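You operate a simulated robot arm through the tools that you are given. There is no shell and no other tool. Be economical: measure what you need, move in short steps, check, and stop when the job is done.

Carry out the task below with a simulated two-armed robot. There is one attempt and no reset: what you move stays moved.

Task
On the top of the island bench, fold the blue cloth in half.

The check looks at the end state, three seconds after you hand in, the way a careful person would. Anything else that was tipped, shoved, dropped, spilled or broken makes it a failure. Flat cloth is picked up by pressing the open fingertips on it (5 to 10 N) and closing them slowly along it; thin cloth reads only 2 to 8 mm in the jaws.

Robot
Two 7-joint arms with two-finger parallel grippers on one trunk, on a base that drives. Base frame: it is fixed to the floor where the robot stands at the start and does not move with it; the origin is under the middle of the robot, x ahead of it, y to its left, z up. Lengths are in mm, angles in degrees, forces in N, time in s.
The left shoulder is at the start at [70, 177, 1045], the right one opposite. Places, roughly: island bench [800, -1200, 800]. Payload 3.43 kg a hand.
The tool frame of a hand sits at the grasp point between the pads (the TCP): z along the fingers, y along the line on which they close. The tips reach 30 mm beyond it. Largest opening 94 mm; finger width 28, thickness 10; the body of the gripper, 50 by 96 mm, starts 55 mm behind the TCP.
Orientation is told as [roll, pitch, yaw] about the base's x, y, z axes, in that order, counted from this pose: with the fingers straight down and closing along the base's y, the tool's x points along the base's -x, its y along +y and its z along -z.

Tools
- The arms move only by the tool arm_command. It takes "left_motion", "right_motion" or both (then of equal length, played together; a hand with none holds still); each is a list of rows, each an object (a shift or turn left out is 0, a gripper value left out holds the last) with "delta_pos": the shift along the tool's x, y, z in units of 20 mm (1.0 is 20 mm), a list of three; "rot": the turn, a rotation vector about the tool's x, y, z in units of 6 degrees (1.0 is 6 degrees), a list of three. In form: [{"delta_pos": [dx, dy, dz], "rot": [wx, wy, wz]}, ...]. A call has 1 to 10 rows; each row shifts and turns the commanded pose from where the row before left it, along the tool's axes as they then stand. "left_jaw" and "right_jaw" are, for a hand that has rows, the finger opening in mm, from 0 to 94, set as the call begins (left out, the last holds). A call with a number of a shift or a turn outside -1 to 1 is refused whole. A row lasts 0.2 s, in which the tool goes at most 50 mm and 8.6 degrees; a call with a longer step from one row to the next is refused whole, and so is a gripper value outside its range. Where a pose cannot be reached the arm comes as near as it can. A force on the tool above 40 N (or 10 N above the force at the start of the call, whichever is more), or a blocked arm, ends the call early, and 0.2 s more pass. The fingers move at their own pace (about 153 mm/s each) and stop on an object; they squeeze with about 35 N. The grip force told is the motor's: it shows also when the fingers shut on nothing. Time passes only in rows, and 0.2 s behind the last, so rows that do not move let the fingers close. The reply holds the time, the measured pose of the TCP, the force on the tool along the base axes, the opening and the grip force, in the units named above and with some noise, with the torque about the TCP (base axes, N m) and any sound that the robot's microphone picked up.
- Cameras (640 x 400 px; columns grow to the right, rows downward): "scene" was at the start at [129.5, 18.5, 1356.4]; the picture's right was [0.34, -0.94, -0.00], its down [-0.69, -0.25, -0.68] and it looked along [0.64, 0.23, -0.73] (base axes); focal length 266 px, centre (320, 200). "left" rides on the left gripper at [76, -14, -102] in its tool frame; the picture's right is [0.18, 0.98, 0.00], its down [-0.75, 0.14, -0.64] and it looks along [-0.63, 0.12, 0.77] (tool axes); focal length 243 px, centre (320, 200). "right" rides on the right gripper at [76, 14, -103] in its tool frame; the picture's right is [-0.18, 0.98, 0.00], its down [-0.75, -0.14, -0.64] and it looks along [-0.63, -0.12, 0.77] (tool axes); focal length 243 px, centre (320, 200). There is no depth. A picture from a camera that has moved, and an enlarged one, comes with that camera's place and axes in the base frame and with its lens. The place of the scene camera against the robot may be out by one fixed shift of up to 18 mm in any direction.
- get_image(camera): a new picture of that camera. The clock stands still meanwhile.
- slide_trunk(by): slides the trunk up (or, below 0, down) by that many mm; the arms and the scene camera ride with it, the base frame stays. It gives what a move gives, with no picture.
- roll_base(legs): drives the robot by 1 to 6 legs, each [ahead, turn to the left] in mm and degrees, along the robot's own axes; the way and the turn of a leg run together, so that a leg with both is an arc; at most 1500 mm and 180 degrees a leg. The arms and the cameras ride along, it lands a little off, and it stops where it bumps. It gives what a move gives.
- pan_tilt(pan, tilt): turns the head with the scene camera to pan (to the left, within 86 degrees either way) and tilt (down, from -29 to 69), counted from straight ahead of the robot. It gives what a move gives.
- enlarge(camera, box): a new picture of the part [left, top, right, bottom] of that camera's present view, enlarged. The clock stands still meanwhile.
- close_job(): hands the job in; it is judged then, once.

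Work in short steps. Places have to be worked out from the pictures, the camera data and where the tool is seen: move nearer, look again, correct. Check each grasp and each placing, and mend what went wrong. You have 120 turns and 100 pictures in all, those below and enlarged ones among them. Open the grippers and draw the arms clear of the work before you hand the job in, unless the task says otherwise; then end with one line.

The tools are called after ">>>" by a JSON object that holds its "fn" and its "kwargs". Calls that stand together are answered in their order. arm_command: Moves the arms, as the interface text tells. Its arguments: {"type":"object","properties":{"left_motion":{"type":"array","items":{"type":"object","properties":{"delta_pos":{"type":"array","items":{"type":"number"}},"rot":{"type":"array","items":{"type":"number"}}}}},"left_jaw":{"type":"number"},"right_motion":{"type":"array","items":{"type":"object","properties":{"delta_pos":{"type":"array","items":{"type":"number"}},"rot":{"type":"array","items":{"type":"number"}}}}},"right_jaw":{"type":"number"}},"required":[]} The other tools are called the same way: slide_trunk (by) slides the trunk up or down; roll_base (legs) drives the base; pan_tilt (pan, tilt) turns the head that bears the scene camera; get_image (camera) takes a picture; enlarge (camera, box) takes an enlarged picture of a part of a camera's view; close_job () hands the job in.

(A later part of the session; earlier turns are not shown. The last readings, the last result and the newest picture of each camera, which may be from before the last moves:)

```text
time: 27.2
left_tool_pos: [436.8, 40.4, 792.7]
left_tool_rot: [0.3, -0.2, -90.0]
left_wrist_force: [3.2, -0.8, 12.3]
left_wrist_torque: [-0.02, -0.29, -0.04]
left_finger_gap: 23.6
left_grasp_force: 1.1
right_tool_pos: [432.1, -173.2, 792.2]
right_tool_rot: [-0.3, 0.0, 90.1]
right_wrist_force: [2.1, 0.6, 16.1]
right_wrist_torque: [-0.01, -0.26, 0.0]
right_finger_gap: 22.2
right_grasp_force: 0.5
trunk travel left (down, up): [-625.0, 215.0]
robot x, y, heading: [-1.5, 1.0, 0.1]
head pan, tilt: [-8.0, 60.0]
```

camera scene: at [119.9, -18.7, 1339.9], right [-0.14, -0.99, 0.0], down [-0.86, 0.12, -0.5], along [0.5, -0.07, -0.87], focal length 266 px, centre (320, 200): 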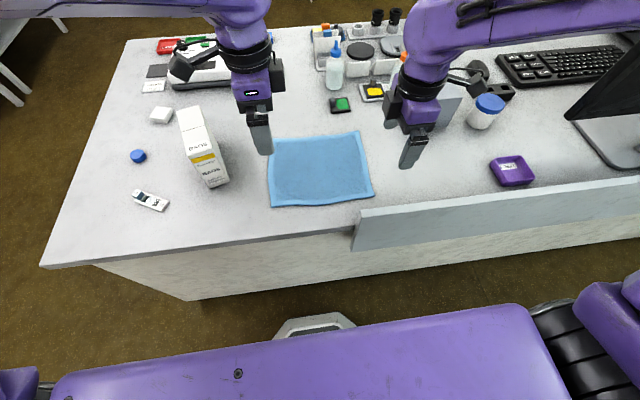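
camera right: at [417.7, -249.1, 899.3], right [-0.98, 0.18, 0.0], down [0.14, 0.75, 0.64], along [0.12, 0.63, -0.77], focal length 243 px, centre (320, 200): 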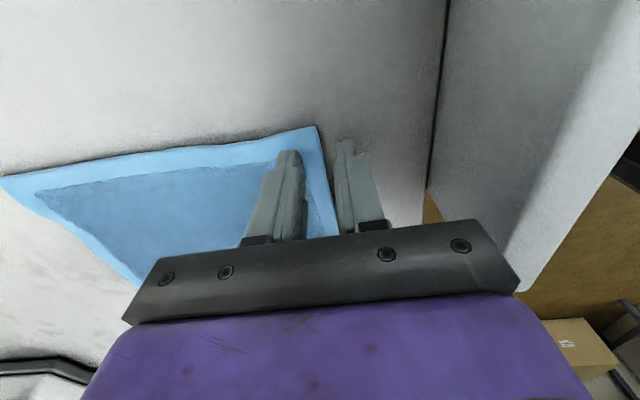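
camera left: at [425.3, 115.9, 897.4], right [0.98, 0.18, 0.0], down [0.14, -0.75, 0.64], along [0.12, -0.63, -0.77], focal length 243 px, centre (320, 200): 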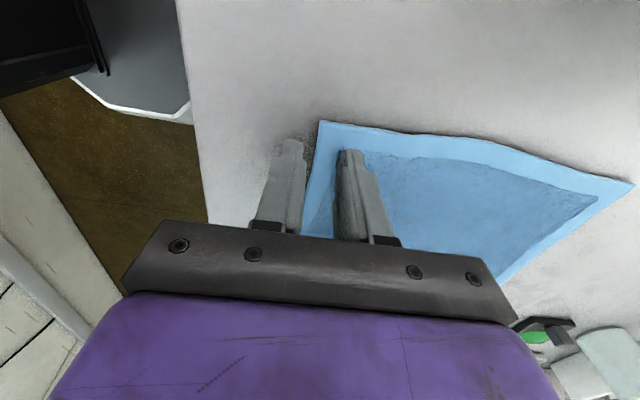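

The torque shows the load is mostly on the inner finger, which is what I want. I close slowly.

>>> {"fn": "arm_command", "kwargs": {"right_motion": [{"delta_pos": [0, 0, -0.05]}], "left_motion": [{}], "left_jaw": 16, "right_jaw": 16}}

>>> {"fn": "arm_command", "kwargs": {"right_motion": [{}], "left_motion": [{}], "left_jaw": 10, "right_jaw": 10}}

>>> {"fn": "enlarge", "kwargs": {"camera": "right", "box": [220, 100, 420, 250]}}

>>> {"fn": "enlarge", "kwargs": {"camera": "left", "box": [220, 100, 420, 250]}}

```text
time: 27.6
left_tool_pos: [435.8, 40.5, 792.8]
left_tool_rot: [0.2, 0.0, -90.0]
left_wrist_force: [-2.4, 0.6, 23.3]
left_wrist_torque: [0.05, -0.17, 0.02]
left_finger_gap: 14.7
left_grasp_force: 0.1
right_tool_pos: [430.6, -174.1, 793.6]
right_tool_rot: [-0.1, 0.0, 90.0]
right_wrist_force: [1.4, 0.5, 3.6]
right_wrist_torque: [0.0, -0.07, 0.01]
right_finger_gap: 16.3
right_grasp_force: 0.1
trunk travel left (down, up): [-625.0, 215.0]
robot x, y, heading: [0.6, 1.1, -0.1]
head pan, tilt: [-8.0, 60.0]
```

```text
time: 28.0
left_tool_pos: [436.1, 40.1, 792.2]
left_tool_rot: [0.2, 0.0, -90.0]
left_wrist_force: [-0.4, 1.8, 27.4]
left_wrist_torque: [0.08, -0.25, 0.03]
left_finger_gap: 11.5
left_grasp_force: 1.2
right_tool_pos: [429.9, -173.7, 794.2]
right_tool_rot: [-0.2, 0.0, 90.2]
right_wrist_force: [-1.6, 0.1, 4.4]
right_wrist_torque: [-0.03, -0.01, 0.01]
right_finger_gap: 9.7
right_grasp_force: 0.0
trunk travel left (down, up): [-625.0, 215.0]
robot x, y, heading: [-3.1, 0.8, -0.1]
head pan, tilt: [-8.0, 60.0]
```

```text
2.67 times, centred on (320, 175) of right
camera zoom: at [415.8, -249.6, 896.6], right [-0.98, 0.18, 0.0], down [0.14, 0.75, 0.64], along [0.12, 0.63, -0.77], focal length 647 px, centre (320, 267)
```

zoom: 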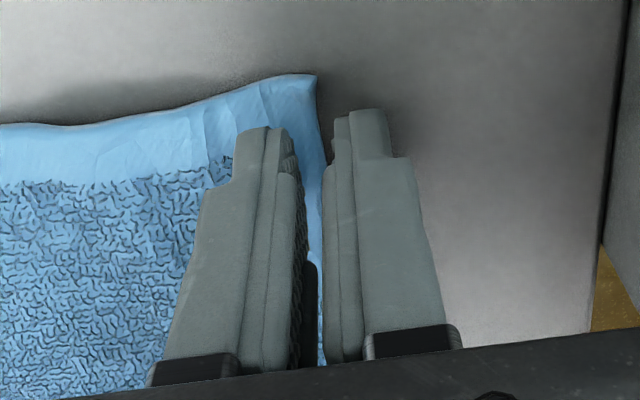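

```text
2.67 times, centred on (320, 175) of left
camera zoom: at [422.1, 115.8, 894.8], right [0.98, 0.18, 0.0], down [0.14, -0.75, 0.64], along [0.12, -0.63, -0.77], focal length 647 px, centre (320, 267)
```

zoom: 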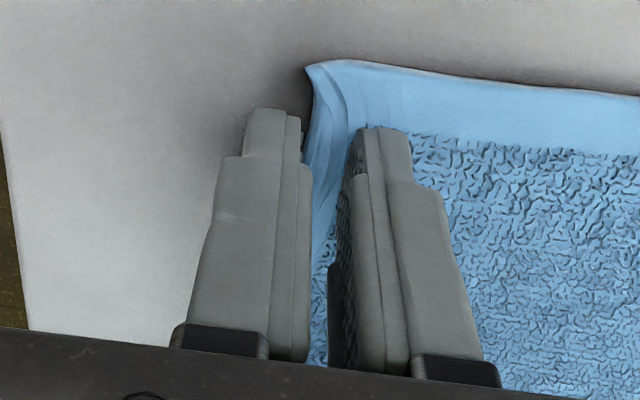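

The left is forming a small edge ridge. The right presses only 4 N, so I press it a bit more, ease the left, and keep closing.

>>> {"fn": "arm_command", "kwargs": {"right_motion": [{"delta_pos": [0, 0, 0.1]}, {}], "left_motion": [{"delta_pos": [0, 0, -0.1]}, {}]}}

>>> {"fn": "arm_command", "kwargs": {"right_motion": [{}], "left_motion": [{}], "left_jaw": 5, "right_jaw": 5}}

>>> {"fn": "arm_command", "kwargs": {"right_motion": [{}, {}, {}], "left_motion": [{}, {}, {}], "left_jaw": 0, "right_jaw": 0}}

>>> {"fn": "enlarge", "kwargs": {"camera": "right", "box": [220, 100, 420, 250]}}

>>> {"fn": "enlarge", "kwargs": {"camera": "left", "box": [220, 100, 420, 250]}}

```text
time: 28.6
left_tool_pos: [436.1, 41.6, 792.9]
left_tool_rot: [0.1, 0.0, -90.1]
left_wrist_force: [-1.7, -0.5, 6.1]
left_wrist_torque: [-0.06, 0.0, -0.03]
left_finger_gap: 10.1
left_grasp_force: 0.2
right_tool_pos: [431.7, -172.6, 792.5]
right_tool_rot: [-0.2, 0.0, 90.1]
right_wrist_force: [-3.9, -1.5, 18.8]
right_wrist_torque: [-0.05, -0.07, 0.0]
right_finger_gap: 8.4
right_grasp_force: 0.2
trunk travel left (down, up): [-625.0, 215.0]
robot x, y, heading: [-0.1, 0.6, -0.1]
head pan, tilt: [-8.0, 60.0]
```

```text
time: 29.0
left_tool_pos: [436.5, 41.6, 794.8]
left_tool_rot: [0.2, 0.0, -90.0]
left_wrist_force: [0.2, -0.8, 4.5]
left_wrist_torque: [-0.02, -0.05, 0.01]
left_finger_gap: 6.9
left_grasp_force: 1.4
right_tool_pos: [431.6, -171.5, 792.6]
right_tool_rot: [-0.3, 0.1, 90.1]
right_wrist_force: [1.6, -2.2, 23.8]
right_wrist_torque: [-0.08, -0.17, -0.06]
right_finger_gap: 4.6
right_grasp_force: 0.0
trunk travel left (down, up): [-625.0, 215.0]
robot x, y, heading: [1.9, -0.7, 0.1]
head pan, tilt: [-8.0, 60.0]
```

```text
time: 29.8
left_tool_pos: [436.2, 42.2, 794.0]
left_tool_rot: [0.1, -0.1, -89.9]
left_wrist_force: [0.8, 0.3, 11.3]
left_wrist_torque: [0.0, -0.11, 0.02]
left_finger_gap: 3.5
left_grasp_force: 35.2
right_tool_pos: [432.5, -171.6, 792.5]
right_tool_rot: [-0.2, 0.0, 90.1]
right_wrist_force: [4.3, -1.4, 27.7]
right_wrist_torque: [-0.02, -0.22, -0.04]
right_finger_gap: 0.1
right_grasp_force: 33.7
trunk travel left (down, up): [-625.0, 215.0]
robot x, y, heading: [-2.0, 1.7, 0.2]
head pan, tilt: [-8.0, 60.0]
```

```text
2.67 times, centred on (320, 175) of right
camera zoom: at [416.6, -248.8, 895.6], right [-0.98, 0.18, -0.01], down [0.14, 0.75, 0.64], along [0.12, 0.63, -0.77], focal length 647 px, centre (320, 267)
```

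zoom: 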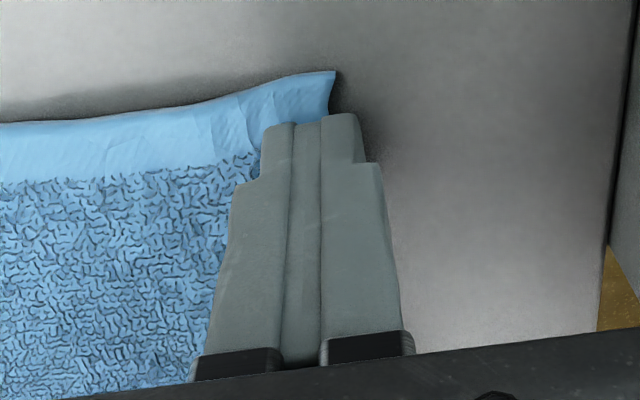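

```text
2.67 times, centred on (320, 175) of left
camera zoom: at [422.3, 117.0, 896.6], right [0.98, 0.18, 0.0], down [0.14, -0.75, 0.64], along [0.12, -0.63, -0.77], focal length 647 px, centre (320, 267)
```

zoom: 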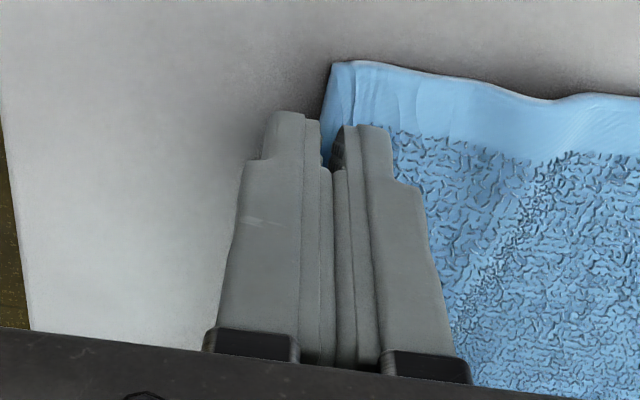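

The left holds at 3.5 mm, but the right closed on nothing. I lift the right, reopen it and look before pressing a bit further in.

>>> {"fn": "arm_command", "kwargs": {"right_motion": [{"delta_pos": [0, 0, -1]}, {"delta_pos": [0, -0.2, 0]}, {}]}}

>>> {"fn": "arm_command", "kwargs": {"right_motion": [{}, {}], "right_jaw": 22}}

>>> {"fn": "enlarge", "kwargs": {"camera": "right", "box": [220, 80, 420, 250]}}

```text
time: 30.6
left_tool_pos: [436.8, 41.4, 792.6]
left_tool_rot: [0.0, 0.0, -90.0]
left_wrist_force: [-1.0, 1.8, 10.6]
left_wrist_torque: [0.04, -0.04, 0.03]
left_finger_gap: 2.1
left_grasp_force: 35.3
right_tool_pos: [435.4, -172.6, 811.5]
right_tool_rot: [-0.1, 0.0, 90.1]
right_wrist_force: [-0.6, 0.4, -0.6]
right_wrist_torque: [-0.03, 0.03, 0.04]
right_finger_gap: 0.1
right_grasp_force: 33.1
trunk travel left (down, up): [-625.0, 215.0]
robot x, y, heading: [-2.0, -2.9, -0.2]
head pan, tilt: [-8.0, 60.0]
```

```text
time: 31.2
left_tool_pos: [437.1, 41.3, 793.1]
left_tool_rot: [0.1, 0.0, -90.1]
left_wrist_force: [-1.6, 0.6, 9.3]
left_wrist_torque: [0.06, -0.05, 0.0]
left_finger_gap: 2.1
left_grasp_force: 35.3
right_tool_pos: [434.7, -172.1, 809.9]
right_tool_rot: [-0.1, -0.1, 90.1]
right_wrist_force: [-0.7, -0.1, 0.7]
right_wrist_torque: [0.0, 0.01, 0.0]
right_finger_gap: 21.9
right_grasp_force: 0.1
trunk travel left (down, up): [-625.0, 215.0]
robot x, y, heading: [-0.1, 1.1, -0.0]
head pan, tilt: [-8.0, 60.0]
```

```text
2.35 times, centred on (320, 165) of right
camera zoom: at [421.2, -248.5, 913.4], right [-0.98, 0.18, 0.0], down [0.14, 0.75, 0.64], along [0.12, 0.63, -0.77], focal length 571 px, centre (320, 282)
```

zoom: 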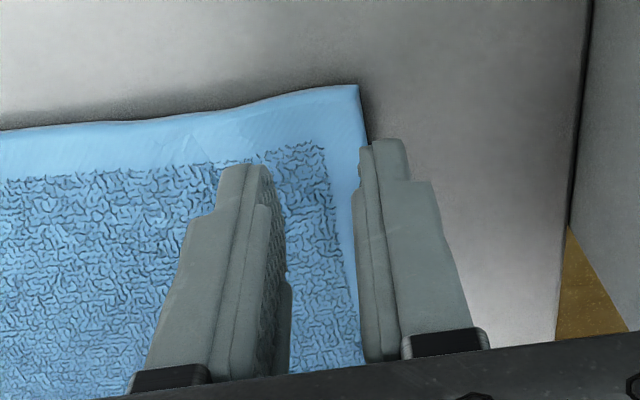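

The right front edge is now at x of about 422. I shift 3 mm in with a 16 mm gap, so that the outer finger rests on the very edge, and press.

>>> {"fn": "arm_command", "kwargs": {"right_motion": [{"delta_pos": [0, -0.15, 0]}, {"delta_pos": [0, 0, 0.5]}, {"delta_pos": [0, 0, 0.3]}, {"delta_pos": [0, 0, 0.1]}, {}], "right_jaw": 16}}

```text
time: 32.4
left_tool_pos: [436.4, 41.3, 794.7]
left_tool_rot: [0.0, 0.0, -90.0]
left_wrist_force: [1.9, 0.0, 6.8]
left_wrist_torque: [0.01, -0.06, 0.0]
left_finger_gap: 2.2
left_grasp_force: 35.1
right_tool_pos: [439.1, -171.4, 793.4]
right_tool_rot: [-0.2, 0.0, 90.1]
right_wrist_force: [-1.7, -0.5, 9.1]
right_wrist_torque: [-0.04, 0.05, 0.01]
right_finger_gap: 15.7
right_grasp_force: 0.2
trunk travel left (down, up): [-625.0, 215.0]
robot x, y, heading: [-1.4, -2.2, 0.1]
head pan, tilt: [-8.0, 60.0]
```

9 N with little torque means both fingers are on the cloth. I close slowly.

>>> {"fn": "arm_command", "kwargs": {"right_motion": [{}], "right_jaw": 11}}

>>> {"fn": "arm_command", "kwargs": {"right_motion": [{}], "right_jaw": 6}}

>>> {"fn": "arm_command", "kwargs": {"right_motion": [{}, {}, {}], "right_jaw": 0}}

>>> {"fn": "enlarge", "kwargs": {"camera": "right", "box": [220, 80, 420, 250]}}

```text
time: 32.8
left_tool_pos: [437.3, 39.7, 793.2]
left_tool_rot: [0.2, 0.0, -90.0]
left_wrist_force: [-0.2, -0.3, 7.5]
left_wrist_torque: [-0.01, -0.04, -0.01]
left_finger_gap: 1.8
left_grasp_force: 35.1
right_tool_pos: [439.2, -172.6, 793.8]
right_tool_rot: [-0.2, 0.1, 90.2]
right_wrist_force: [0.8, 0.0, 10.1]
right_wrist_torque: [-0.02, -0.07, 0.02]
right_finger_gap: 11.5
right_grasp_force: 0.3
trunk travel left (down, up): [-625.0, 215.0]
robot x, y, heading: [1.6, 1.5, -0.1]
head pan, tilt: [-8.0, 60.0]
```

```text
time: 33.2
left_tool_pos: [436.9, 40.6, 793.6]
left_tool_rot: [0.1, 0.0, -90.0]
left_wrist_force: [0.6, -0.6, 7.6]
left_wrist_torque: [-0.03, -0.05, 0.03]
left_finger_gap: 2.4
left_grasp_force: 35.0
right_tool_pos: [439.6, -172.7, 793.0]
right_tool_rot: [-0.2, 0.0, 90.1]
right_wrist_force: [0.9, 0.8, 13.0]
right_wrist_torque: [-0.03, -0.03, 0.01]
right_finger_gap: 6.6
right_grasp_force: 1.1
trunk travel left (down, up): [-625.0, 215.0]
robot x, y, heading: [1.6, -3.2, -0.3]
head pan, tilt: [-8.0, 60.0]
```

```text
time: 34.0
left_tool_pos: [436.4, 40.1, 793.2]
left_tool_rot: [0.1, 0.0, -90.0]
left_wrist_force: [1.8, -1.4, 6.3]
left_wrist_torque: [-0.08, -0.09, 0.02]
left_finger_gap: 2.1
left_grasp_force: 34.4
right_tool_pos: [438.9, -172.5, 794.0]
right_tool_rot: [-0.2, 0.0, 90.1]
right_wrist_force: [0.4, 0.4, 11.7]
right_wrist_torque: [0.01, -0.04, 0.01]
right_finger_gap: 2.3
right_grasp_force: 35.1
trunk travel left (down, up): [-625.0, 215.0]
robot x, y, heading: [1.5, -0.4, 0.1]
head pan, tilt: [-8.0, 60.0]
```

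```text
2.35 times, centred on (320, 165) of right
camera zoom: at [424.3, -248.7, 896.2], right [-0.98, 0.18, 0.0], down [0.14, 0.75, 0.64], along [0.12, 0.63, -0.77], focal length 571 px, centre (320, 282)
```

zoom: 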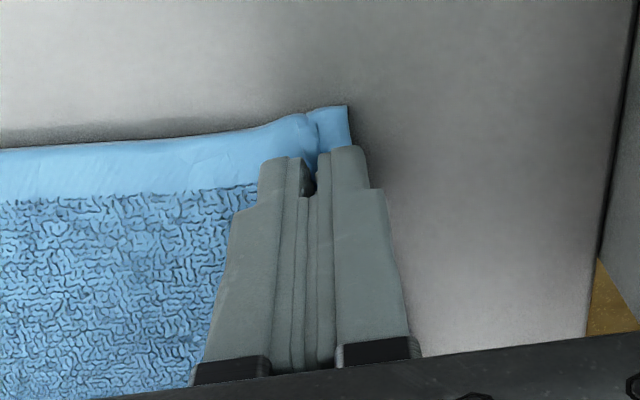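

The right now reads 2.3 mm at 35 N with a small ridge in the jaws. I lift both slowly by 50 mm and check.

>>> {"fn": "arm_command", "kwargs": {"right_motion": [{"delta_pos": [0, 0, -0.3]}, {"delta_pos": [0, 0, -0.4]}, {"delta_pos": [0, 0, -0.4]}, {"delta_pos": [0, 0, -0.4]}, {"delta_pos": [0, 0, -0.5]}, {"delta_pos": [0, 0, -0.5]}], "left_motion": [{"delta_pos": [0, 0, -0.3]}, {"delta_pos": [0, 0, -0.4]}, {"delta_pos": [0, 0, -0.4]}, {"delta_pos": [0, 0, -0.4]}, {"delta_pos": [0, 0, -0.5]}, {"delta_pos": [0, 0, -0.5]}]}}

>>> {"fn": "get_image", "kwargs": {"camera": "right"}}

>>> {"fn": "get_image", "kwargs": {"camera": "left"}}

```text
time: 35.4
left_tool_pos: [438.8, 42.0, 842.0]
left_tool_rot: [0.1, -0.1, -90.0]
left_wrist_force: [0.9, -0.9, -0.2]
left_wrist_torque: [-0.03, 0.04, 0.03]
left_finger_gap: 1.8
left_grasp_force: 35.5
right_tool_pos: [438.2, -172.8, 841.4]
right_tool_rot: [-0.1, 0.0, 90.1]
right_wrist_force: [-0.3, 1.9, -0.3]
right_wrist_torque: [0.03, 0.04, 0.01]
right_finger_gap: 2.5
right_grasp_force: 35.0
trunk travel left (down, up): [-625.0, 215.0]
robot x, y, heading: [-0.1, -1.2, -0.0]
head pan, tilt: [-8.0, 60.0]
```

```text
65 pictures are left
camera right: at [423.8, -249.3, 943.9], right [-0.98, 0.18, 0.0], down [0.14, 0.75, 0.64], along [0.12, 0.63, -0.77], focal length 243 px, centre (320, 200)
```

right: 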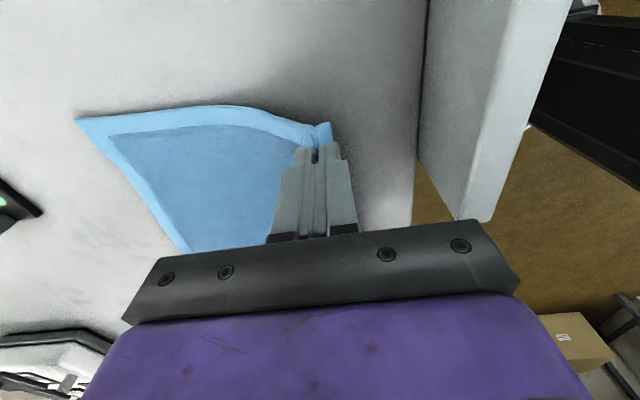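

```text
64 pictures are left
camera left: at [425.0, 117.4, 945.6], right [0.98, 0.18, 0.0], down [0.14, -0.75, 0.64], along [0.12, -0.63, -0.77], focal length 243 px, centre (320, 200)
```

left: 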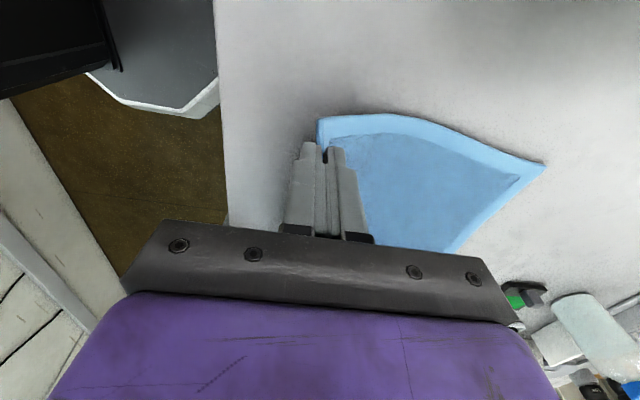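

Both corners are held right at the edge. I begin the fold arc, up and towards the far side with the crease near x = 543, then check the clearance to the BAGS box.

>>> {"fn": "arm_command", "kwargs": {"right_motion": [{"delta_pos": [0, -0.55, -0.55]}, {"delta_pos": [0, -0.55, -0.55]}, {"delta_pos": [0, -0.55, -0.55]}, {"delta_pos": [0, -0.65, -0.35]}, {"delta_pos": [0, -0.65, -0.35]}, {"delta_pos": [0, -0.65, -0.35]}], "left_motion": [{"delta_pos": [0, 0.55, -0.55]}, {"delta_pos": [0, 0.55, -0.55]}, {"delta_pos": [0, 0.55, -0.55]}, {"delta_pos": [0, 0.65, -0.35]}, {"delta_pos": [0, 0.65, -0.35]}, {"delta_pos": [0, 0.65, -0.35]}]}}

>>> {"fn": "get_image", "kwargs": {"camera": "scene"}}

>>> {"fn": "get_image", "kwargs": {"camera": "left"}}

```text
time: 36.8
left_tool_pos: [512.6, 42.0, 897.4]
left_tool_rot: [-0.1, -0.1, -90.1]
left_wrist_force: [0.0, 0.0, 0.1]
left_wrist_torque: [-0.03, 0.0, -0.02]
left_finger_gap: 2.1
left_grasp_force: 34.8
right_tool_pos: [511.0, -171.0, 895.3]
right_tool_rot: [0.0, 0.0, 90.1]
right_wrist_force: [-0.3, 0.1, -0.2]
right_wrist_torque: [0.02, 0.01, 0.03]
right_finger_gap: 2.5
right_grasp_force: 35.0
trunk travel left (down, up): [-625.0, 215.0]
robot x, y, heading: [0.4, -0.9, -0.1]
head pan, tilt: [-8.0, 60.0]
```

```text
63 pictures are left
camera scene: at [121.5, -18.0, 1339.8], right [-0.14, -0.99, 0.0], down [-0.86, 0.12, -0.5], along [0.49, -0.07, -0.87], focal length 266 px, centre (320, 200)
```

scene: 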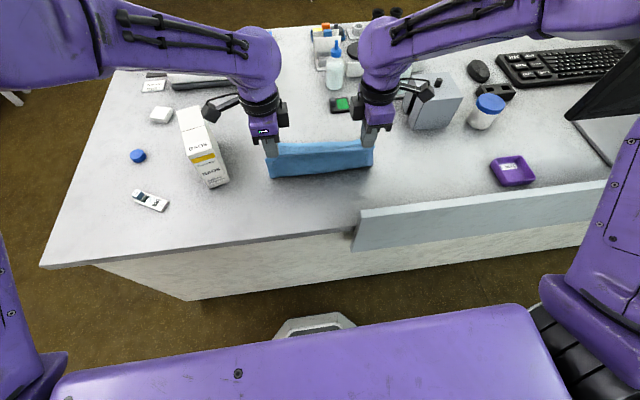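

```text
62 pictures are left
camera left: at [498.0, 116.6, 999.7], right [0.98, 0.18, 0.0], down [0.14, -0.75, 0.64], along [0.12, -0.63, -0.77], focal length 243 px, centre (320, 200)
```

left: 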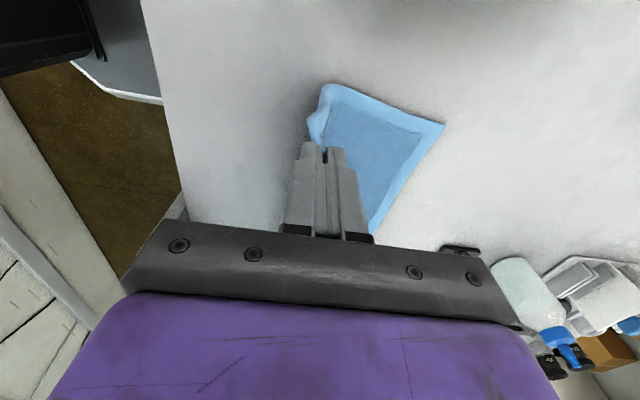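

The fold is going well. The BAGS box is at y > 167 with its top at about z 862, so the left hand and its camera stay clear. I carry on over the top.

>>> {"fn": "arm_command", "kwargs": {"right_motion": [{"delta_pos": [0, -0.6, 0]}, {"delta_pos": [0, -0.6, 0]}, {"delta_pos": [0, -0.6, 0]}, {"delta_pos": [0, -0.6, 0.1]}, {"delta_pos": [0, -0.6, 0.2]}, {"delta_pos": [0, -0.6, 0.4]}, {"delta_pos": [0, -0.6, 0.5]}], "left_motion": [{"delta_pos": [0, 0.6, 0]}, {"delta_pos": [0, 0.6, 0]}, {"delta_pos": [0, 0.6, 0]}, {"delta_pos": [0, 0.6, 0.1]}, {"delta_pos": [0, 0.6, 0.2]}, {"delta_pos": [0, 0.6, 0.4]}, {"delta_pos": [0, 0.6, 0.5]}]}}

>>> {"fn": "get_image", "kwargs": {"camera": "scene"}}

>>> {"fn": "get_image", "kwargs": {"camera": "right"}}

>>> {"fn": "get_image", "kwargs": {"camera": "left"}}

```text
time: 38.4
left_tool_pos: [594.1, 40.5, 874.1]
left_tool_rot: [-0.1, 0.0, -90.0]
left_wrist_force: [0.4, -0.3, -0.9]
left_wrist_torque: [0.03, 0.05, -0.02]
left_finger_gap: 1.8
left_grasp_force: 35.0
right_tool_pos: [596.8, -173.2, 869.4]
right_tool_rot: [0.0, 0.0, 90.1]
right_wrist_force: [0.7, 0.4, -0.5]
right_wrist_torque: [0.01, -0.01, -0.02]
right_finger_gap: 2.2
right_grasp_force: 35.3
trunk travel left (down, up): [-625.0, 215.0]
robot x, y, heading: [2.4, 2.3, -0.3]
head pan, tilt: [-8.0, 60.0]
```

```text
61 pictures are left
camera scene: at [122.1, -18.3, 1339.8], right [-0.14, -0.99, 0.0], down [-0.86, 0.12, -0.5], along [0.49, -0.07, -0.87], focal length 266 px, centre (320, 200)
```

scene: 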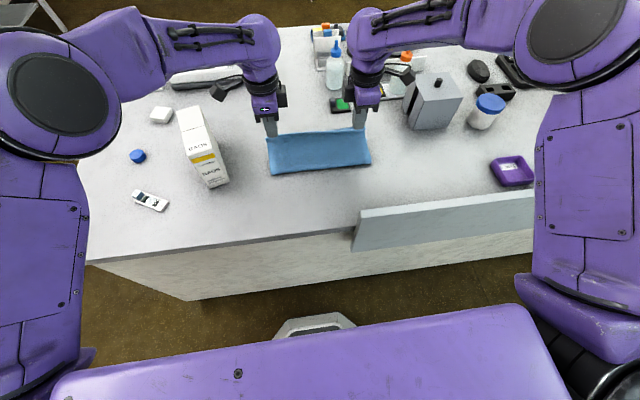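

```text
60 pictures are left
camera right: at [581.5, -249.5, 972.7], right [-0.98, 0.18, 0.0], down [0.14, 0.75, 0.64], along [0.12, 0.63, -0.77], focal length 243 px, centre (320, 200)
```

right: 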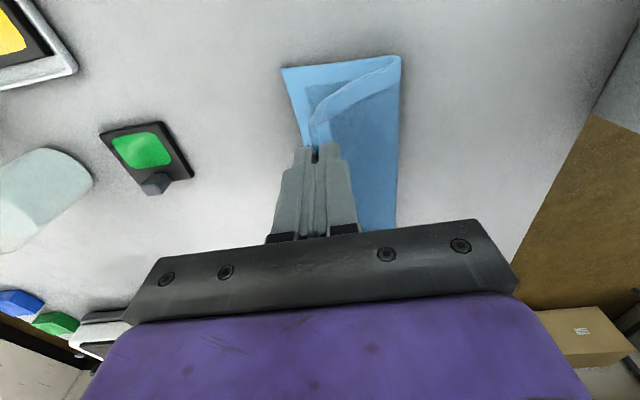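

```text
59 pictures are left
camera left: at [581.3, 115.5, 976.1], right [0.98, 0.18, 0.0], down [0.14, -0.75, 0.64], along [0.12, -0.63, -0.77], focal length 243 px, centre (320, 200)
```

left: 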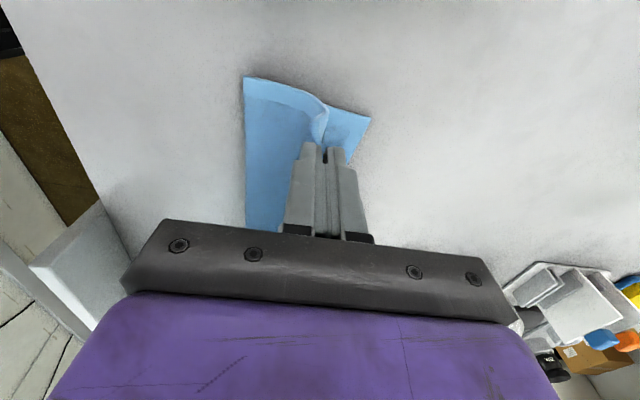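

The cloth is folding cleanly, but the far corners seem to have been drawn back a little, to right [618,-213] and left [640,42]. I check those in the scene view before placing.

>>> {"fn": "enlarge", "kwargs": {"camera": "scene", "box": [230, 90, 410, 200]}}

>>> {"fn": "enlarge", "kwargs": {"camera": "right", "box": [240, 30, 440, 155]}}

```text
3.56 times, centred on (320, 145) of scene
camera zoom: at [122.1, -18.3, 1339.8], right [-0.14, -0.99, 0.0], down [-0.86, 0.12, -0.5], along [0.49, -0.07, -0.87], focal length 944 px, centre (320, 396)
```

zoom: 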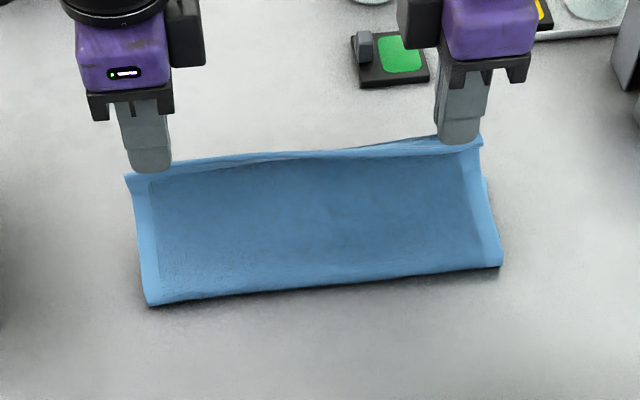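

```text
3.20 times, centred on (340, 92) of right
camera zoom: at [581.5, -249.5, 972.7], right [-0.98, 0.18, 0.0], down [0.14, 0.75, 0.64], along [0.12, 0.63, -0.77], focal length 776 px, centre (256, 544)
```

zoom: 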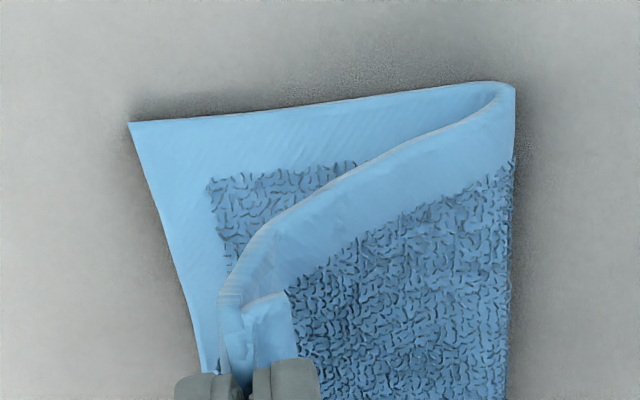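

Confirmed: the far edge is turned slightly, from about (618,-213) to (640,42). I place the right hand at about (616,-193) and the left at about (635,22) so the edges meet, lowering to just above the surface.

>>> {"fn": "arm_command", "kwargs": {"right_motion": [{"delta_pos": [0.125, -0.12, 0.42]}, {"delta_pos": [0.125, -0.12, 0.42]}, {"delta_pos": [0.125, -0.12, 0.42]}, {"delta_pos": [0.125, -0.12, 0.42]}, {"delta_pos": [0.125, -0.12, 0.42]}, {"delta_pos": [0.125, -0.12, 0.42]}, {"delta_pos": [0.125, -0.12, 0.42]}, {"delta_pos": [0.125, -0.12, 0.3]}, {}], "left_motion": [{"delta_pos": [-0.112, 0.3, 0.4]}, {"delta_pos": [-0.112, 0.3, 0.4]}, {"delta_pos": [-0.112, 0.3, 0.45]}, {"delta_pos": [-0.112, 0.3, 0.45]}, {"delta_pos": [-0.112, 0.3, 0.45]}, {"delta_pos": [-0.112, 0.25, 0.45]}, {"delta_pos": [-0.112, 0.2, 0.45]}, {"delta_pos": [-0.112, 0.1, 0.4]}, {}]}}

>>> {"fn": "get_image", "kwargs": {"camera": "right"}}

>>> {"fn": "get_image", "kwargs": {"camera": "left"}}

>>> {"fn": "enlarge", "kwargs": {"camera": "scene", "box": [230, 90, 410, 200]}}

```text
time: 40.4
left_tool_pos: [636.5, 22.8, 804.2]
left_tool_rot: [0.1, 0.1, -90.0]
left_wrist_force: [-0.4, -1.0, 0.2]
left_wrist_torque: [-0.03, 0.01, 0.01]
left_finger_gap: 1.5
left_grasp_force: 35.4
right_tool_pos: [616.1, -192.8, 808.2]
right_tool_rot: [-0.1, -0.1, 90.1]
right_wrist_force: [0.5, 1.2, 0.0]
right_wrist_torque: [0.07, -0.02, 0.02]
right_finger_gap: 2.4
right_grasp_force: 34.8
trunk travel left (down, up): [-625.0, 215.0]
robot x, y, heading: [-0.3, 4.2, 0.1]
head pan, tilt: [-8.0, 60.0]
```

```text
56 pictures are left
camera right: at [600.3, -268.8, 910.4], right [-0.98, 0.18, 0.0], down [0.14, 0.75, 0.64], along [0.12, 0.63, -0.77], focal length 243 px, centre (320, 200)
```

right: 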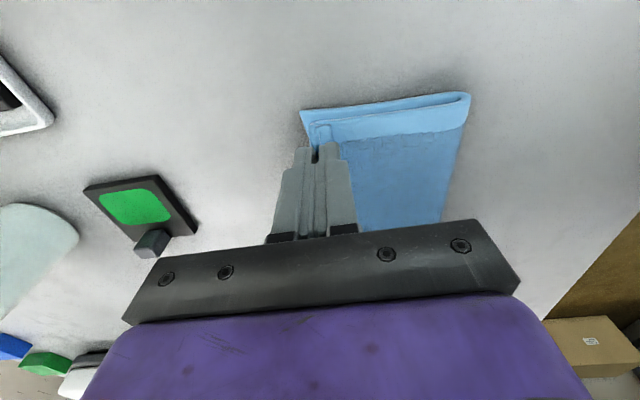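

```text
55 pictures are left
camera left: at [622.0, 98.3, 906.4], right [0.98, 0.18, 0.0], down [0.14, -0.75, 0.64], along [0.12, -0.63, -0.77], focal length 243 px, centre (320, 200)
```

left: 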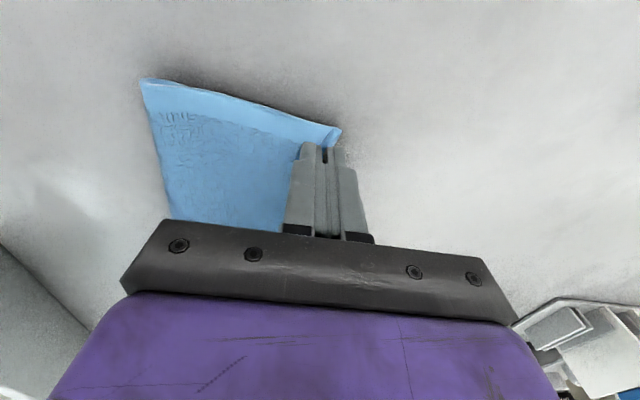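

```text
3.56 times, centred on (320, 145) of scene
camera zoom: at [120.4, -17.8, 1339.9], right [-0.14, -0.99, 0.0], down [-0.86, 0.12, -0.5], along [0.5, -0.07, -0.87], focal length 944 px, centre (320, 396)
```

zoom: 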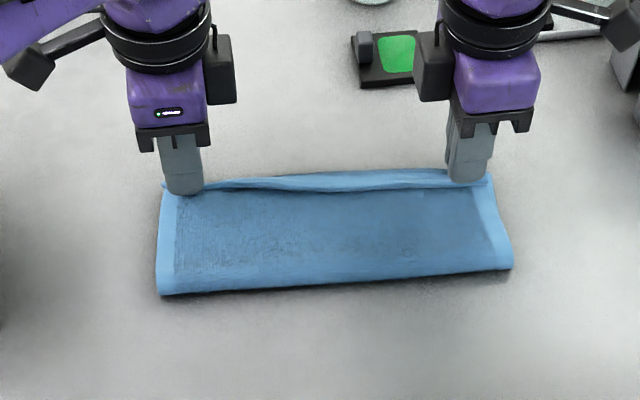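

The edges line up well. I lower to light contact.

>>> {"fn": "arm_command", "kwargs": {"right_motion": [{"delta_pos": [0, 0, 0.3]}, {"delta_pos": [0, 0, 0.2]}, {}], "left_motion": [{"delta_pos": [0, 0, 0.2]}, {"delta_pos": [0, 0, 0.1]}, {}]}}

```text
time: 41.2
left_tool_pos: [635.0, 22.8, 797.8]
left_tool_rot: [0.1, 0.0, -90.0]
left_wrist_force: [-0.1, -1.6, 3.0]
left_wrist_torque: [-0.07, 0.0, -0.02]
left_finger_gap: 1.6
left_grasp_force: 34.7
right_tool_pos: [615.4, -193.7, 799.5]
right_tool_rot: [-0.1, 0.1, 90.0]
right_wrist_force: [1.0, 3.1, 6.9]
right_wrist_torque: [0.08, -0.02, -0.01]
right_finger_gap: 2.5
right_grasp_force: 34.9
trunk travel left (down, up): [-625.0, 215.0]
robot x, y, heading: [0.9, -0.5, 0.2]
head pan, tilt: [-8.0, 60.0]
```

Light contact with 3 N and 7 N. I open a little to let go, then lift straight up.

>>> {"fn": "arm_command", "kwargs": {"right_motion": [{}, {}], "left_motion": [{}, {}], "left_jaw": 12, "right_jaw": 12}}

>>> {"fn": "arm_command", "kwargs": {"right_motion": [{"delta_pos": [0, 0, -0.2]}, {"delta_pos": [0, 0, -0.4]}, {"delta_pos": [0, 0, -0.8]}, {"delta_pos": [0, 0, -1]}], "left_motion": [{"delta_pos": [0, 0, -0.2]}, {"delta_pos": [0, 0, -0.4]}, {"delta_pos": [0, 0, -0.8]}, {"delta_pos": [0, 0, -1]}]}}

>>> {"fn": "get_image", "kwargs": {"camera": "right"}}

>>> {"fn": "get_image", "kwargs": {"camera": "left"}}

>>> {"fn": "enlarge", "kwargs": {"camera": "scene", "box": [230, 90, 410, 200]}}

```text
time: 41.8
left_tool_pos: [634.8, 22.9, 798.1]
left_tool_rot: [0.1, 0.1, -90.0]
left_wrist_force: [0.5, -0.8, 1.4]
left_wrist_torque: [-0.02, 0.03, 0.02]
left_finger_gap: 12.2
left_grasp_force: 0.1
right_tool_pos: [613.4, -193.4, 799.1]
right_tool_rot: [-0.1, 0.0, 90.1]
right_wrist_force: [1.7, 0.9, 8.4]
right_wrist_torque: [0.02, 0.0, 0.03]
right_finger_gap: 9.9
right_grasp_force: 0.0
trunk travel left (down, up): [-625.0, 215.0]
robot x, y, heading: [0.4, -0.2, -0.2]
head pan, tilt: [-8.0, 60.0]
```

```text
time: 42.8
left_tool_pos: [635.3, 23.6, 846.1]
left_tool_rot: [0.0, 0.0, -90.0]
left_wrist_force: [0.1, -0.1, 0.1]
left_wrist_torque: [0.02, 0.02, 0.0]
left_finger_gap: 12.0
left_grasp_force: 0.1
right_tool_pos: [615.8, -193.9, 846.0]
right_tool_rot: [-0.1, 0.0, 90.1]
right_wrist_force: [-0.2, -0.7, -0.4]
right_wrist_torque: [-0.02, -0.04, 0.01]
right_finger_gap: 11.9
right_grasp_force: 0.1
trunk travel left (down, up): [-625.0, 215.0]
robot x, y, heading: [-2.4, -0.4, -0.1]
head pan, tilt: [-8.0, 60.0]
```

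```text
53 pictures are left
camera right: at [600.5, -269.6, 948.9], right [-0.98, 0.18, 0.0], down [0.14, 0.75, 0.64], along [0.12, 0.63, -0.77], focal length 243 px, centre (320, 200)
```

right: 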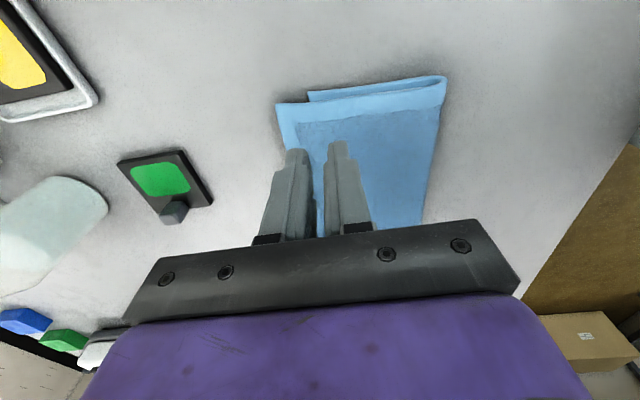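

```text
52 pictures are left
camera left: at [621.9, 98.8, 949.0], right [0.98, 0.18, 0.0], down [0.14, -0.75, 0.64], along [0.12, -0.63, -0.77], focal length 243 px, centre (320, 200)
```

left: 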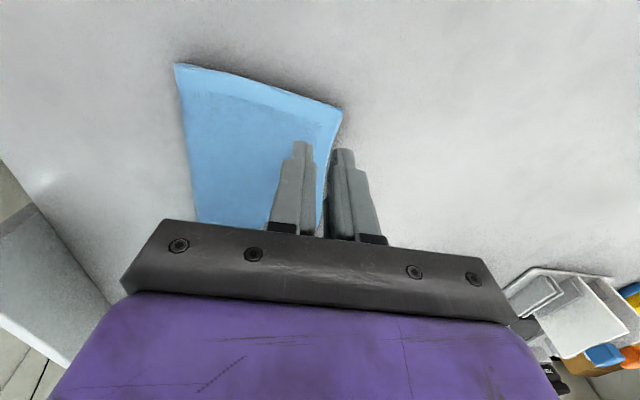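

```text
3.56 times, centred on (320, 145) of scene
camera zoom: at [119.7, -17.9, 1339.9], right [-0.14, -0.99, 0.0], down [-0.86, 0.12, -0.5], along [0.5, -0.07, -0.87], focal length 944 px, centre (320, 396)
```

zoom: 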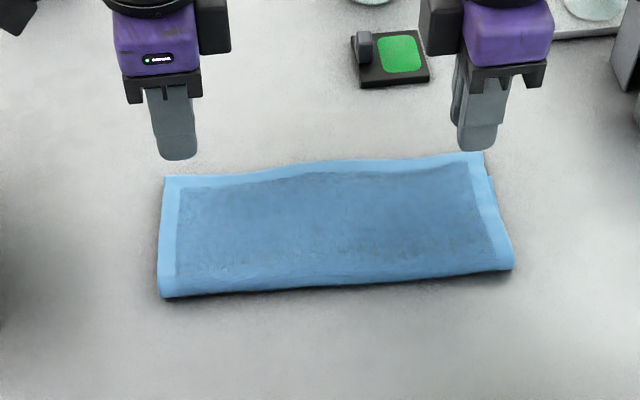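

The fold is neat. The top layer overshoots the lower by about 25 mm at the right rear corner (644 against 619), while the left matches. I regrasp just the overhanging top edge there with the right hand to draw it back, and hold the left hand clear.

>>> {"fn": "arm_command", "kwargs": {"right_motion": [{"delta_pos": [0, -0.45, 0]}, {"delta_pos": [0, -0.43, 0.5]}, {"delta_pos": [0, 0, 0.8]}, {"delta_pos": [0, 0, 0.7]}, {"delta_pos": [0, 0, 0.25]}, {}], "right_jaw": 11}}

>>> {"fn": "enlarge", "kwargs": {"camera": "right", "box": [220, 60, 420, 230]}}

>>> {"fn": "enlarge", "kwargs": {"camera": "scene", "box": [230, 90, 410, 200]}}

```text
time: 44.2
left_tool_pos: [636.5, 23.7, 845.7]
left_tool_rot: [0.0, 0.0, -89.9]
left_wrist_force: [-0.3, -0.1, -0.6]
left_wrist_torque: [0.02, 0.02, 0.0]
left_finger_gap: 12.0
left_grasp_force: 0.0
right_tool_pos: [634.7, -193.5, 799.5]
right_tool_rot: [-0.1, 0.0, 90.1]
right_wrist_force: [-0.3, -0.8, -0.3]
right_wrist_torque: [0.01, -0.05, 0.01]
right_finger_gap: 11.0
right_grasp_force: 0.1
trunk travel left (down, up): [-625.0, 215.0]
robot x, y, heading: [-0.1, 1.2, 0.1]
head pan, tilt: [-8.0, 60.0]
```

```text
2.35 times, centred on (320, 145) of right
camera zoom: at [619.2, -270.1, 904.0], right [-0.98, 0.18, 0.0], down [0.14, 0.75, 0.64], along [0.12, 0.63, -0.77], focal length 571 px, centre (320, 329)
```

zoom: 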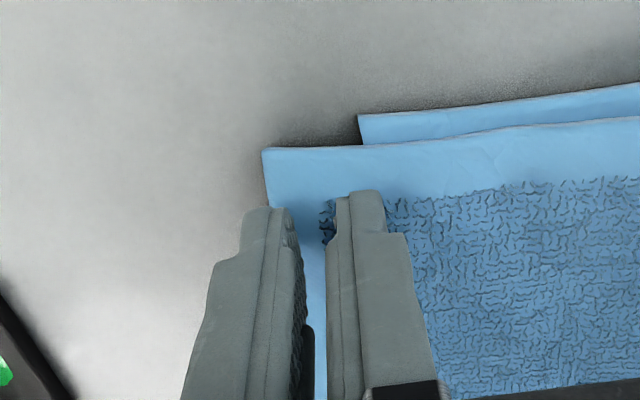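

```text
3.56 times, centred on (320, 145) of scene
camera zoom: at [120.7, -18.0, 1339.9], right [-0.14, -0.99, 0.0], down [-0.86, 0.12, -0.5], along [0.49, -0.07, -0.87], focal length 944 px, centre (320, 396)
```

zoom: 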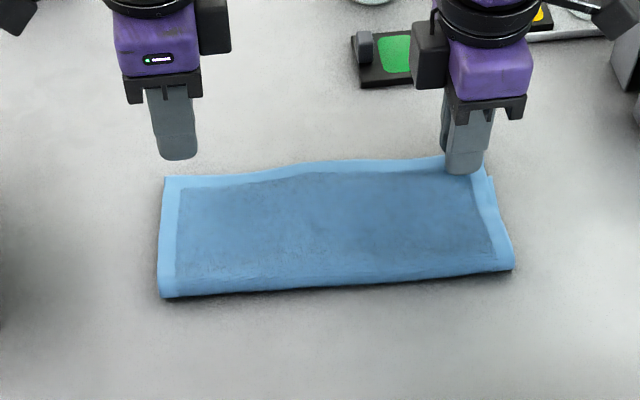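

The fingers sit on the overhang, one at the very edge. I press.

>>> {"fn": "arm_command", "kwargs": {"right_motion": [{"delta_pos": [0, 0, 0.15]}, {"delta_pos": [0, 0, 0.12]}, {}]}}

```text
time: 45.0
left_tool_pos: [635.4, 23.8, 845.2]
left_tool_rot: [0.1, 0.0, -90.0]
left_wrist_force: [-0.3, -0.1, 0.2]
left_wrist_torque: [0.01, 0.0, -0.02]
left_finger_gap: 12.1
left_grasp_force: 0.2
right_tool_pos: [632.8, -194.2, 795.5]
right_tool_rot: [-0.2, -0.1, 90.2]
right_wrist_force: [0.8, 0.6, 2.9]
right_wrist_torque: [0.04, 0.03, 0.03]
right_finger_gap: 10.9
right_grasp_force: 0.1
trunk travel left (down, up): [-625.0, 215.0]
robot x, y, heading: [3.3, 2.2, 0.1]
head pan, tilt: [-8.0, 60.0]
```

>>> {"fn": "arm_command", "kwargs": {"right_motion": [{"delta_pos": [0, 0, 0.1]}, {}]}}

>>> {"fn": "arm_command", "kwargs": {"right_motion": [{}], "right_jaw": 6}}

>>> {"fn": "arm_command", "kwargs": {"right_motion": [{}, {}, {}], "right_jaw": 0}}

>>> {"fn": "enlarge", "kwargs": {"camera": "right", "box": [220, 60, 420, 230]}}

```text
time: 45.6
left_tool_pos: [635.4, 23.3, 846.6]
left_tool_rot: [0.1, 0.0, -90.1]
left_wrist_force: [-0.6, 0.0, -1.3]
left_wrist_torque: [0.0, -0.01, 0.0]
left_finger_gap: 11.9
left_grasp_force: 0.0
right_tool_pos: [632.9, -193.9, 795.1]
right_tool_rot: [-0.2, 0.0, 90.1]
right_wrist_force: [1.8, 0.3, 9.8]
right_wrist_torque: [-0.04, 0.08, 0.01]
right_finger_gap: 10.5
right_grasp_force: 0.2
trunk travel left (down, up): [-625.0, 215.0]
robot x, y, heading: [-5.3, -5.5, -0.1]
head pan, tilt: [-8.0, 60.0]
```

```text
time: 46.0
left_tool_pos: [634.8, 23.4, 846.0]
left_tool_rot: [0.1, 0.0, -90.0]
left_wrist_force: [0.1, -0.4, 0.2]
left_wrist_torque: [-0.03, 0.0, 0.02]
left_finger_gap: 12.1
left_grasp_force: 0.1
right_tool_pos: [631.6, -193.2, 794.7]
right_tool_rot: [-0.1, 0.0, 90.1]
right_wrist_force: [0.6, -0.4, 9.9]
right_wrist_torque: [-0.09, 0.07, 0.02]
right_finger_gap: 4.0
right_grasp_force: 0.0
trunk travel left (down, up): [-625.0, 215.0]
robot x, y, heading: [3.0, -3.2, -0.0]
head pan, tilt: [-8.0, 60.0]
```

```text
time: 46.8
left_tool_pos: [635.7, 23.7, 847.5]
left_tool_rot: [0.1, 0.0, -90.0]
left_wrist_force: [-0.9, 0.6, 0.9]
left_wrist_torque: [-0.03, 0.0, 0.02]
left_finger_gap: 12.0
left_grasp_force: 0.1
right_tool_pos: [631.4, -193.6, 795.1]
right_tool_rot: [-0.2, -0.1, 90.0]
right_wrist_force: [-0.5, 0.6, 9.9]
right_wrist_torque: [-0.07, 0.12, 0.01]
right_finger_gap: 0.0
right_grasp_force: 33.1
trunk travel left (down, up): [-625.0, 215.0]
robot x, y, heading: [2.8, -0.7, 0.1]
head pan, tilt: [-8.0, 60.0]
```

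```text
2.35 times, centred on (320, 145) of right
camera zoom: at [617.4, -270.2, 897.3], right [-0.98, 0.18, 0.0], down [0.14, 0.75, 0.64], along [0.12, 0.63, -0.77], focal length 571 px, centre (320, 329)
```

zoom: 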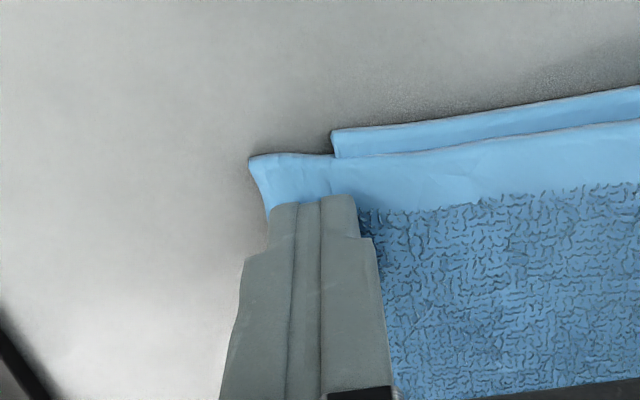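

It closed on nothing again, since too little cloth lay under the outer finger. I turn the right hand 90 degrees to close along y, so that both fingers lie fully on the overhanging strip.

>>> {"fn": "arm_command", "kwargs": {"right_motion": [{"delta_pos": [0, 0, -1]}, {"delta_pos": [0, 0, -1]}, {"delta_pos": [0, 0, -0.5], "rot": [0, 0, 1]}, {"rot": [0, 0, 1]}, {"rot": [0, 0, 1]}, {"rot": [0, 0, 1]}, {"rot": [0, 0, 1]}, {"rot": [0, 0, 1]}, {"rot": [0, 0, 1]}, {"rot": [0, 0, 1]}]}}

>>> {"fn": "arm_command", "kwargs": {"right_motion": [{"rot": [0, 0, 1]}, {"rot": [0, 0, 1]}, {"rot": [0, 0, 1]}, {"rot": [0, 0, 1]}, {"rot": [0, 0, 1]}, {"rot": [0, 0, 1]}, {"rot": [0, 0, 1]}, {}], "right_jaw": 20}}

>>> {"fn": "get_image", "kwargs": {"camera": "right"}}

>>> {"fn": "enlarge", "kwargs": {"camera": "scene", "box": [230, 90, 410, 200]}}

```text
time: 49.0
left_tool_pos: [636.6, 23.6, 845.7]
left_tool_rot: [0.0, -0.1, -90.0]
left_wrist_force: [0.4, 0.1, 0.1]
left_wrist_torque: [0.01, -0.01, -0.03]
left_finger_gap: 12.0
left_grasp_force: 0.1
right_tool_pos: [632.8, -193.2, 843.2]
right_tool_rot: [0.0, 0.0, 42.1]
right_wrist_force: [0.1, 0.1, -0.1]
right_wrist_torque: [0.01, 0.0, 0.02]
right_finger_gap: 0.0
right_grasp_force: 33.2
trunk travel left (down, up): [-625.0, 215.0]
robot x, y, heading: [1.9, -3.1, 0.0]
head pan, tilt: [-8.0, 60.0]
```

```text
time: 50.8
left_tool_pos: [636.7, 23.6, 846.1]
left_tool_rot: [0.0, 0.0, -90.0]
left_wrist_force: [-0.3, -0.4, 0.7]
left_wrist_torque: [0.01, 0.0, 0.01]
left_finger_gap: 12.0
left_grasp_force: 0.0
right_tool_pos: [632.8, -193.7, 842.5]
right_tool_rot: [0.0, -0.1, 0.0]
right_wrist_force: [-0.4, -0.9, -0.2]
right_wrist_torque: [0.0, 0.02, -0.01]
right_finger_gap: 19.8
right_grasp_force: 0.1
trunk travel left (down, up): [-625.0, 215.0]
robot x, y, heading: [2.0, 3.7, 0.1]
head pan, tilt: [-8.0, 60.0]
```

```text
47 pictures are left
camera right: at [555.9, -179.1, 946.3], right [0.18, 0.98, 0.0], down [0.75, -0.14, 0.64], along [0.63, -0.12, -0.77], focal length 243 px, centre (320, 200)
```

right: 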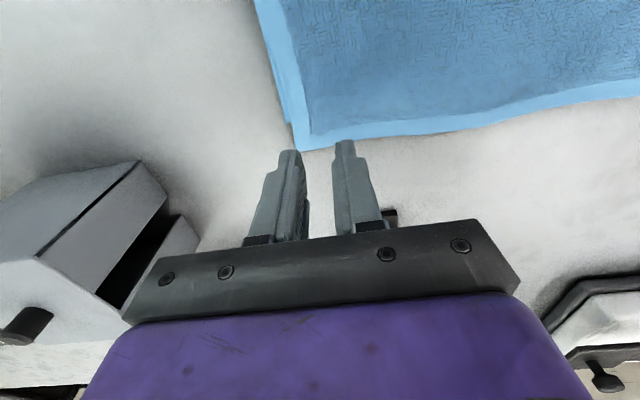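

```text
3.56 times, centred on (320, 145) of scene
camera zoom: at [120.8, -18.0, 1339.9], right [-0.14, -0.99, 0.0], down [-0.86, 0.12, -0.5], along [0.49, -0.07, -0.87], focal length 944 px, centre (320, 396)
```

zoom: 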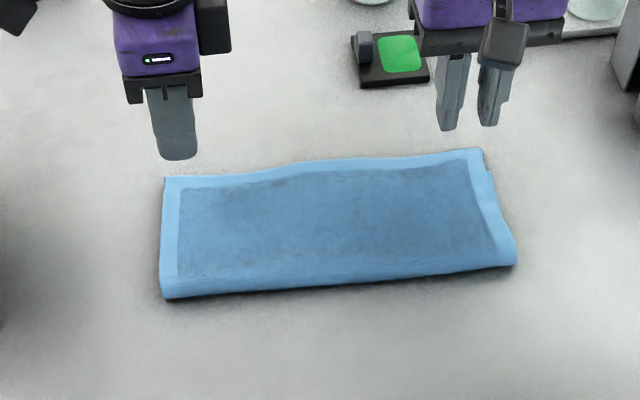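

The overhang is x 625..648 behind the lower layer, so the hand at x 633 is right. I shift 5 mm inward and go down.

>>> {"fn": "arm_command", "kwargs": {"right_motion": [{"delta_pos": [-0.1, 0.25, 0.5]}, {"delta_pos": [0, 0, 0.8]}, {"delta_pos": [0, 0, 0.7]}, {"delta_pos": [0, 0, 0.3]}, {"delta_pos": [0, 0, 0.15]}, {}]}}

>>> {"fn": "enlarge", "kwargs": {"camera": "right", "box": [220, 60, 420, 230]}}

```text
time: 52.2
left_tool_pos: [635.2, 23.6, 847.4]
left_tool_rot: [0.2, 0.0, -90.0]
left_wrist_force: [-0.6, 0.9, -0.7]
left_wrist_torque: [-0.02, 0.03, -0.01]
left_finger_gap: 12.0
left_grasp_force: 0.1
right_tool_pos: [633.8, -187.9, 794.7]
right_tool_rot: [0.1, -0.2, 0.1]
right_wrist_force: [0.7, 1.6, 8.7]
right_wrist_torque: [-0.07, 0.08, -0.01]
right_finger_gap: 19.9
right_grasp_force: 0.2
trunk travel left (down, up): [-625.0, 215.0]
robot x, y, heading: [-1.3, -0.7, -0.3]
head pan, tilt: [-8.0, 60.0]
```

```text
2.35 times, centred on (320, 145) of right
camera zoom: at [558.3, -174.6, 897.4], right [0.18, 0.98, 0.0], down [0.75, -0.14, 0.65], along [0.63, -0.12, -0.76], focal length 571 px, centre (320, 329)
```

zoom: 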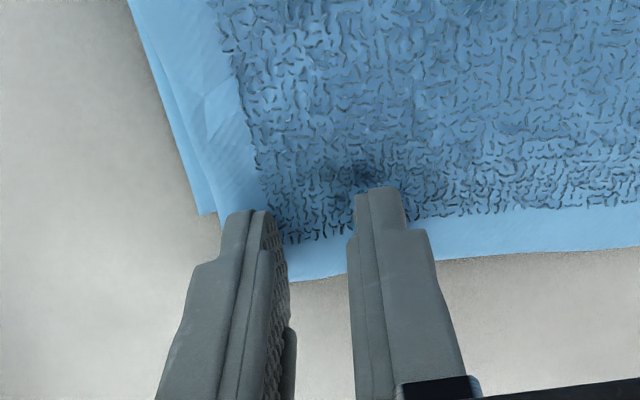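

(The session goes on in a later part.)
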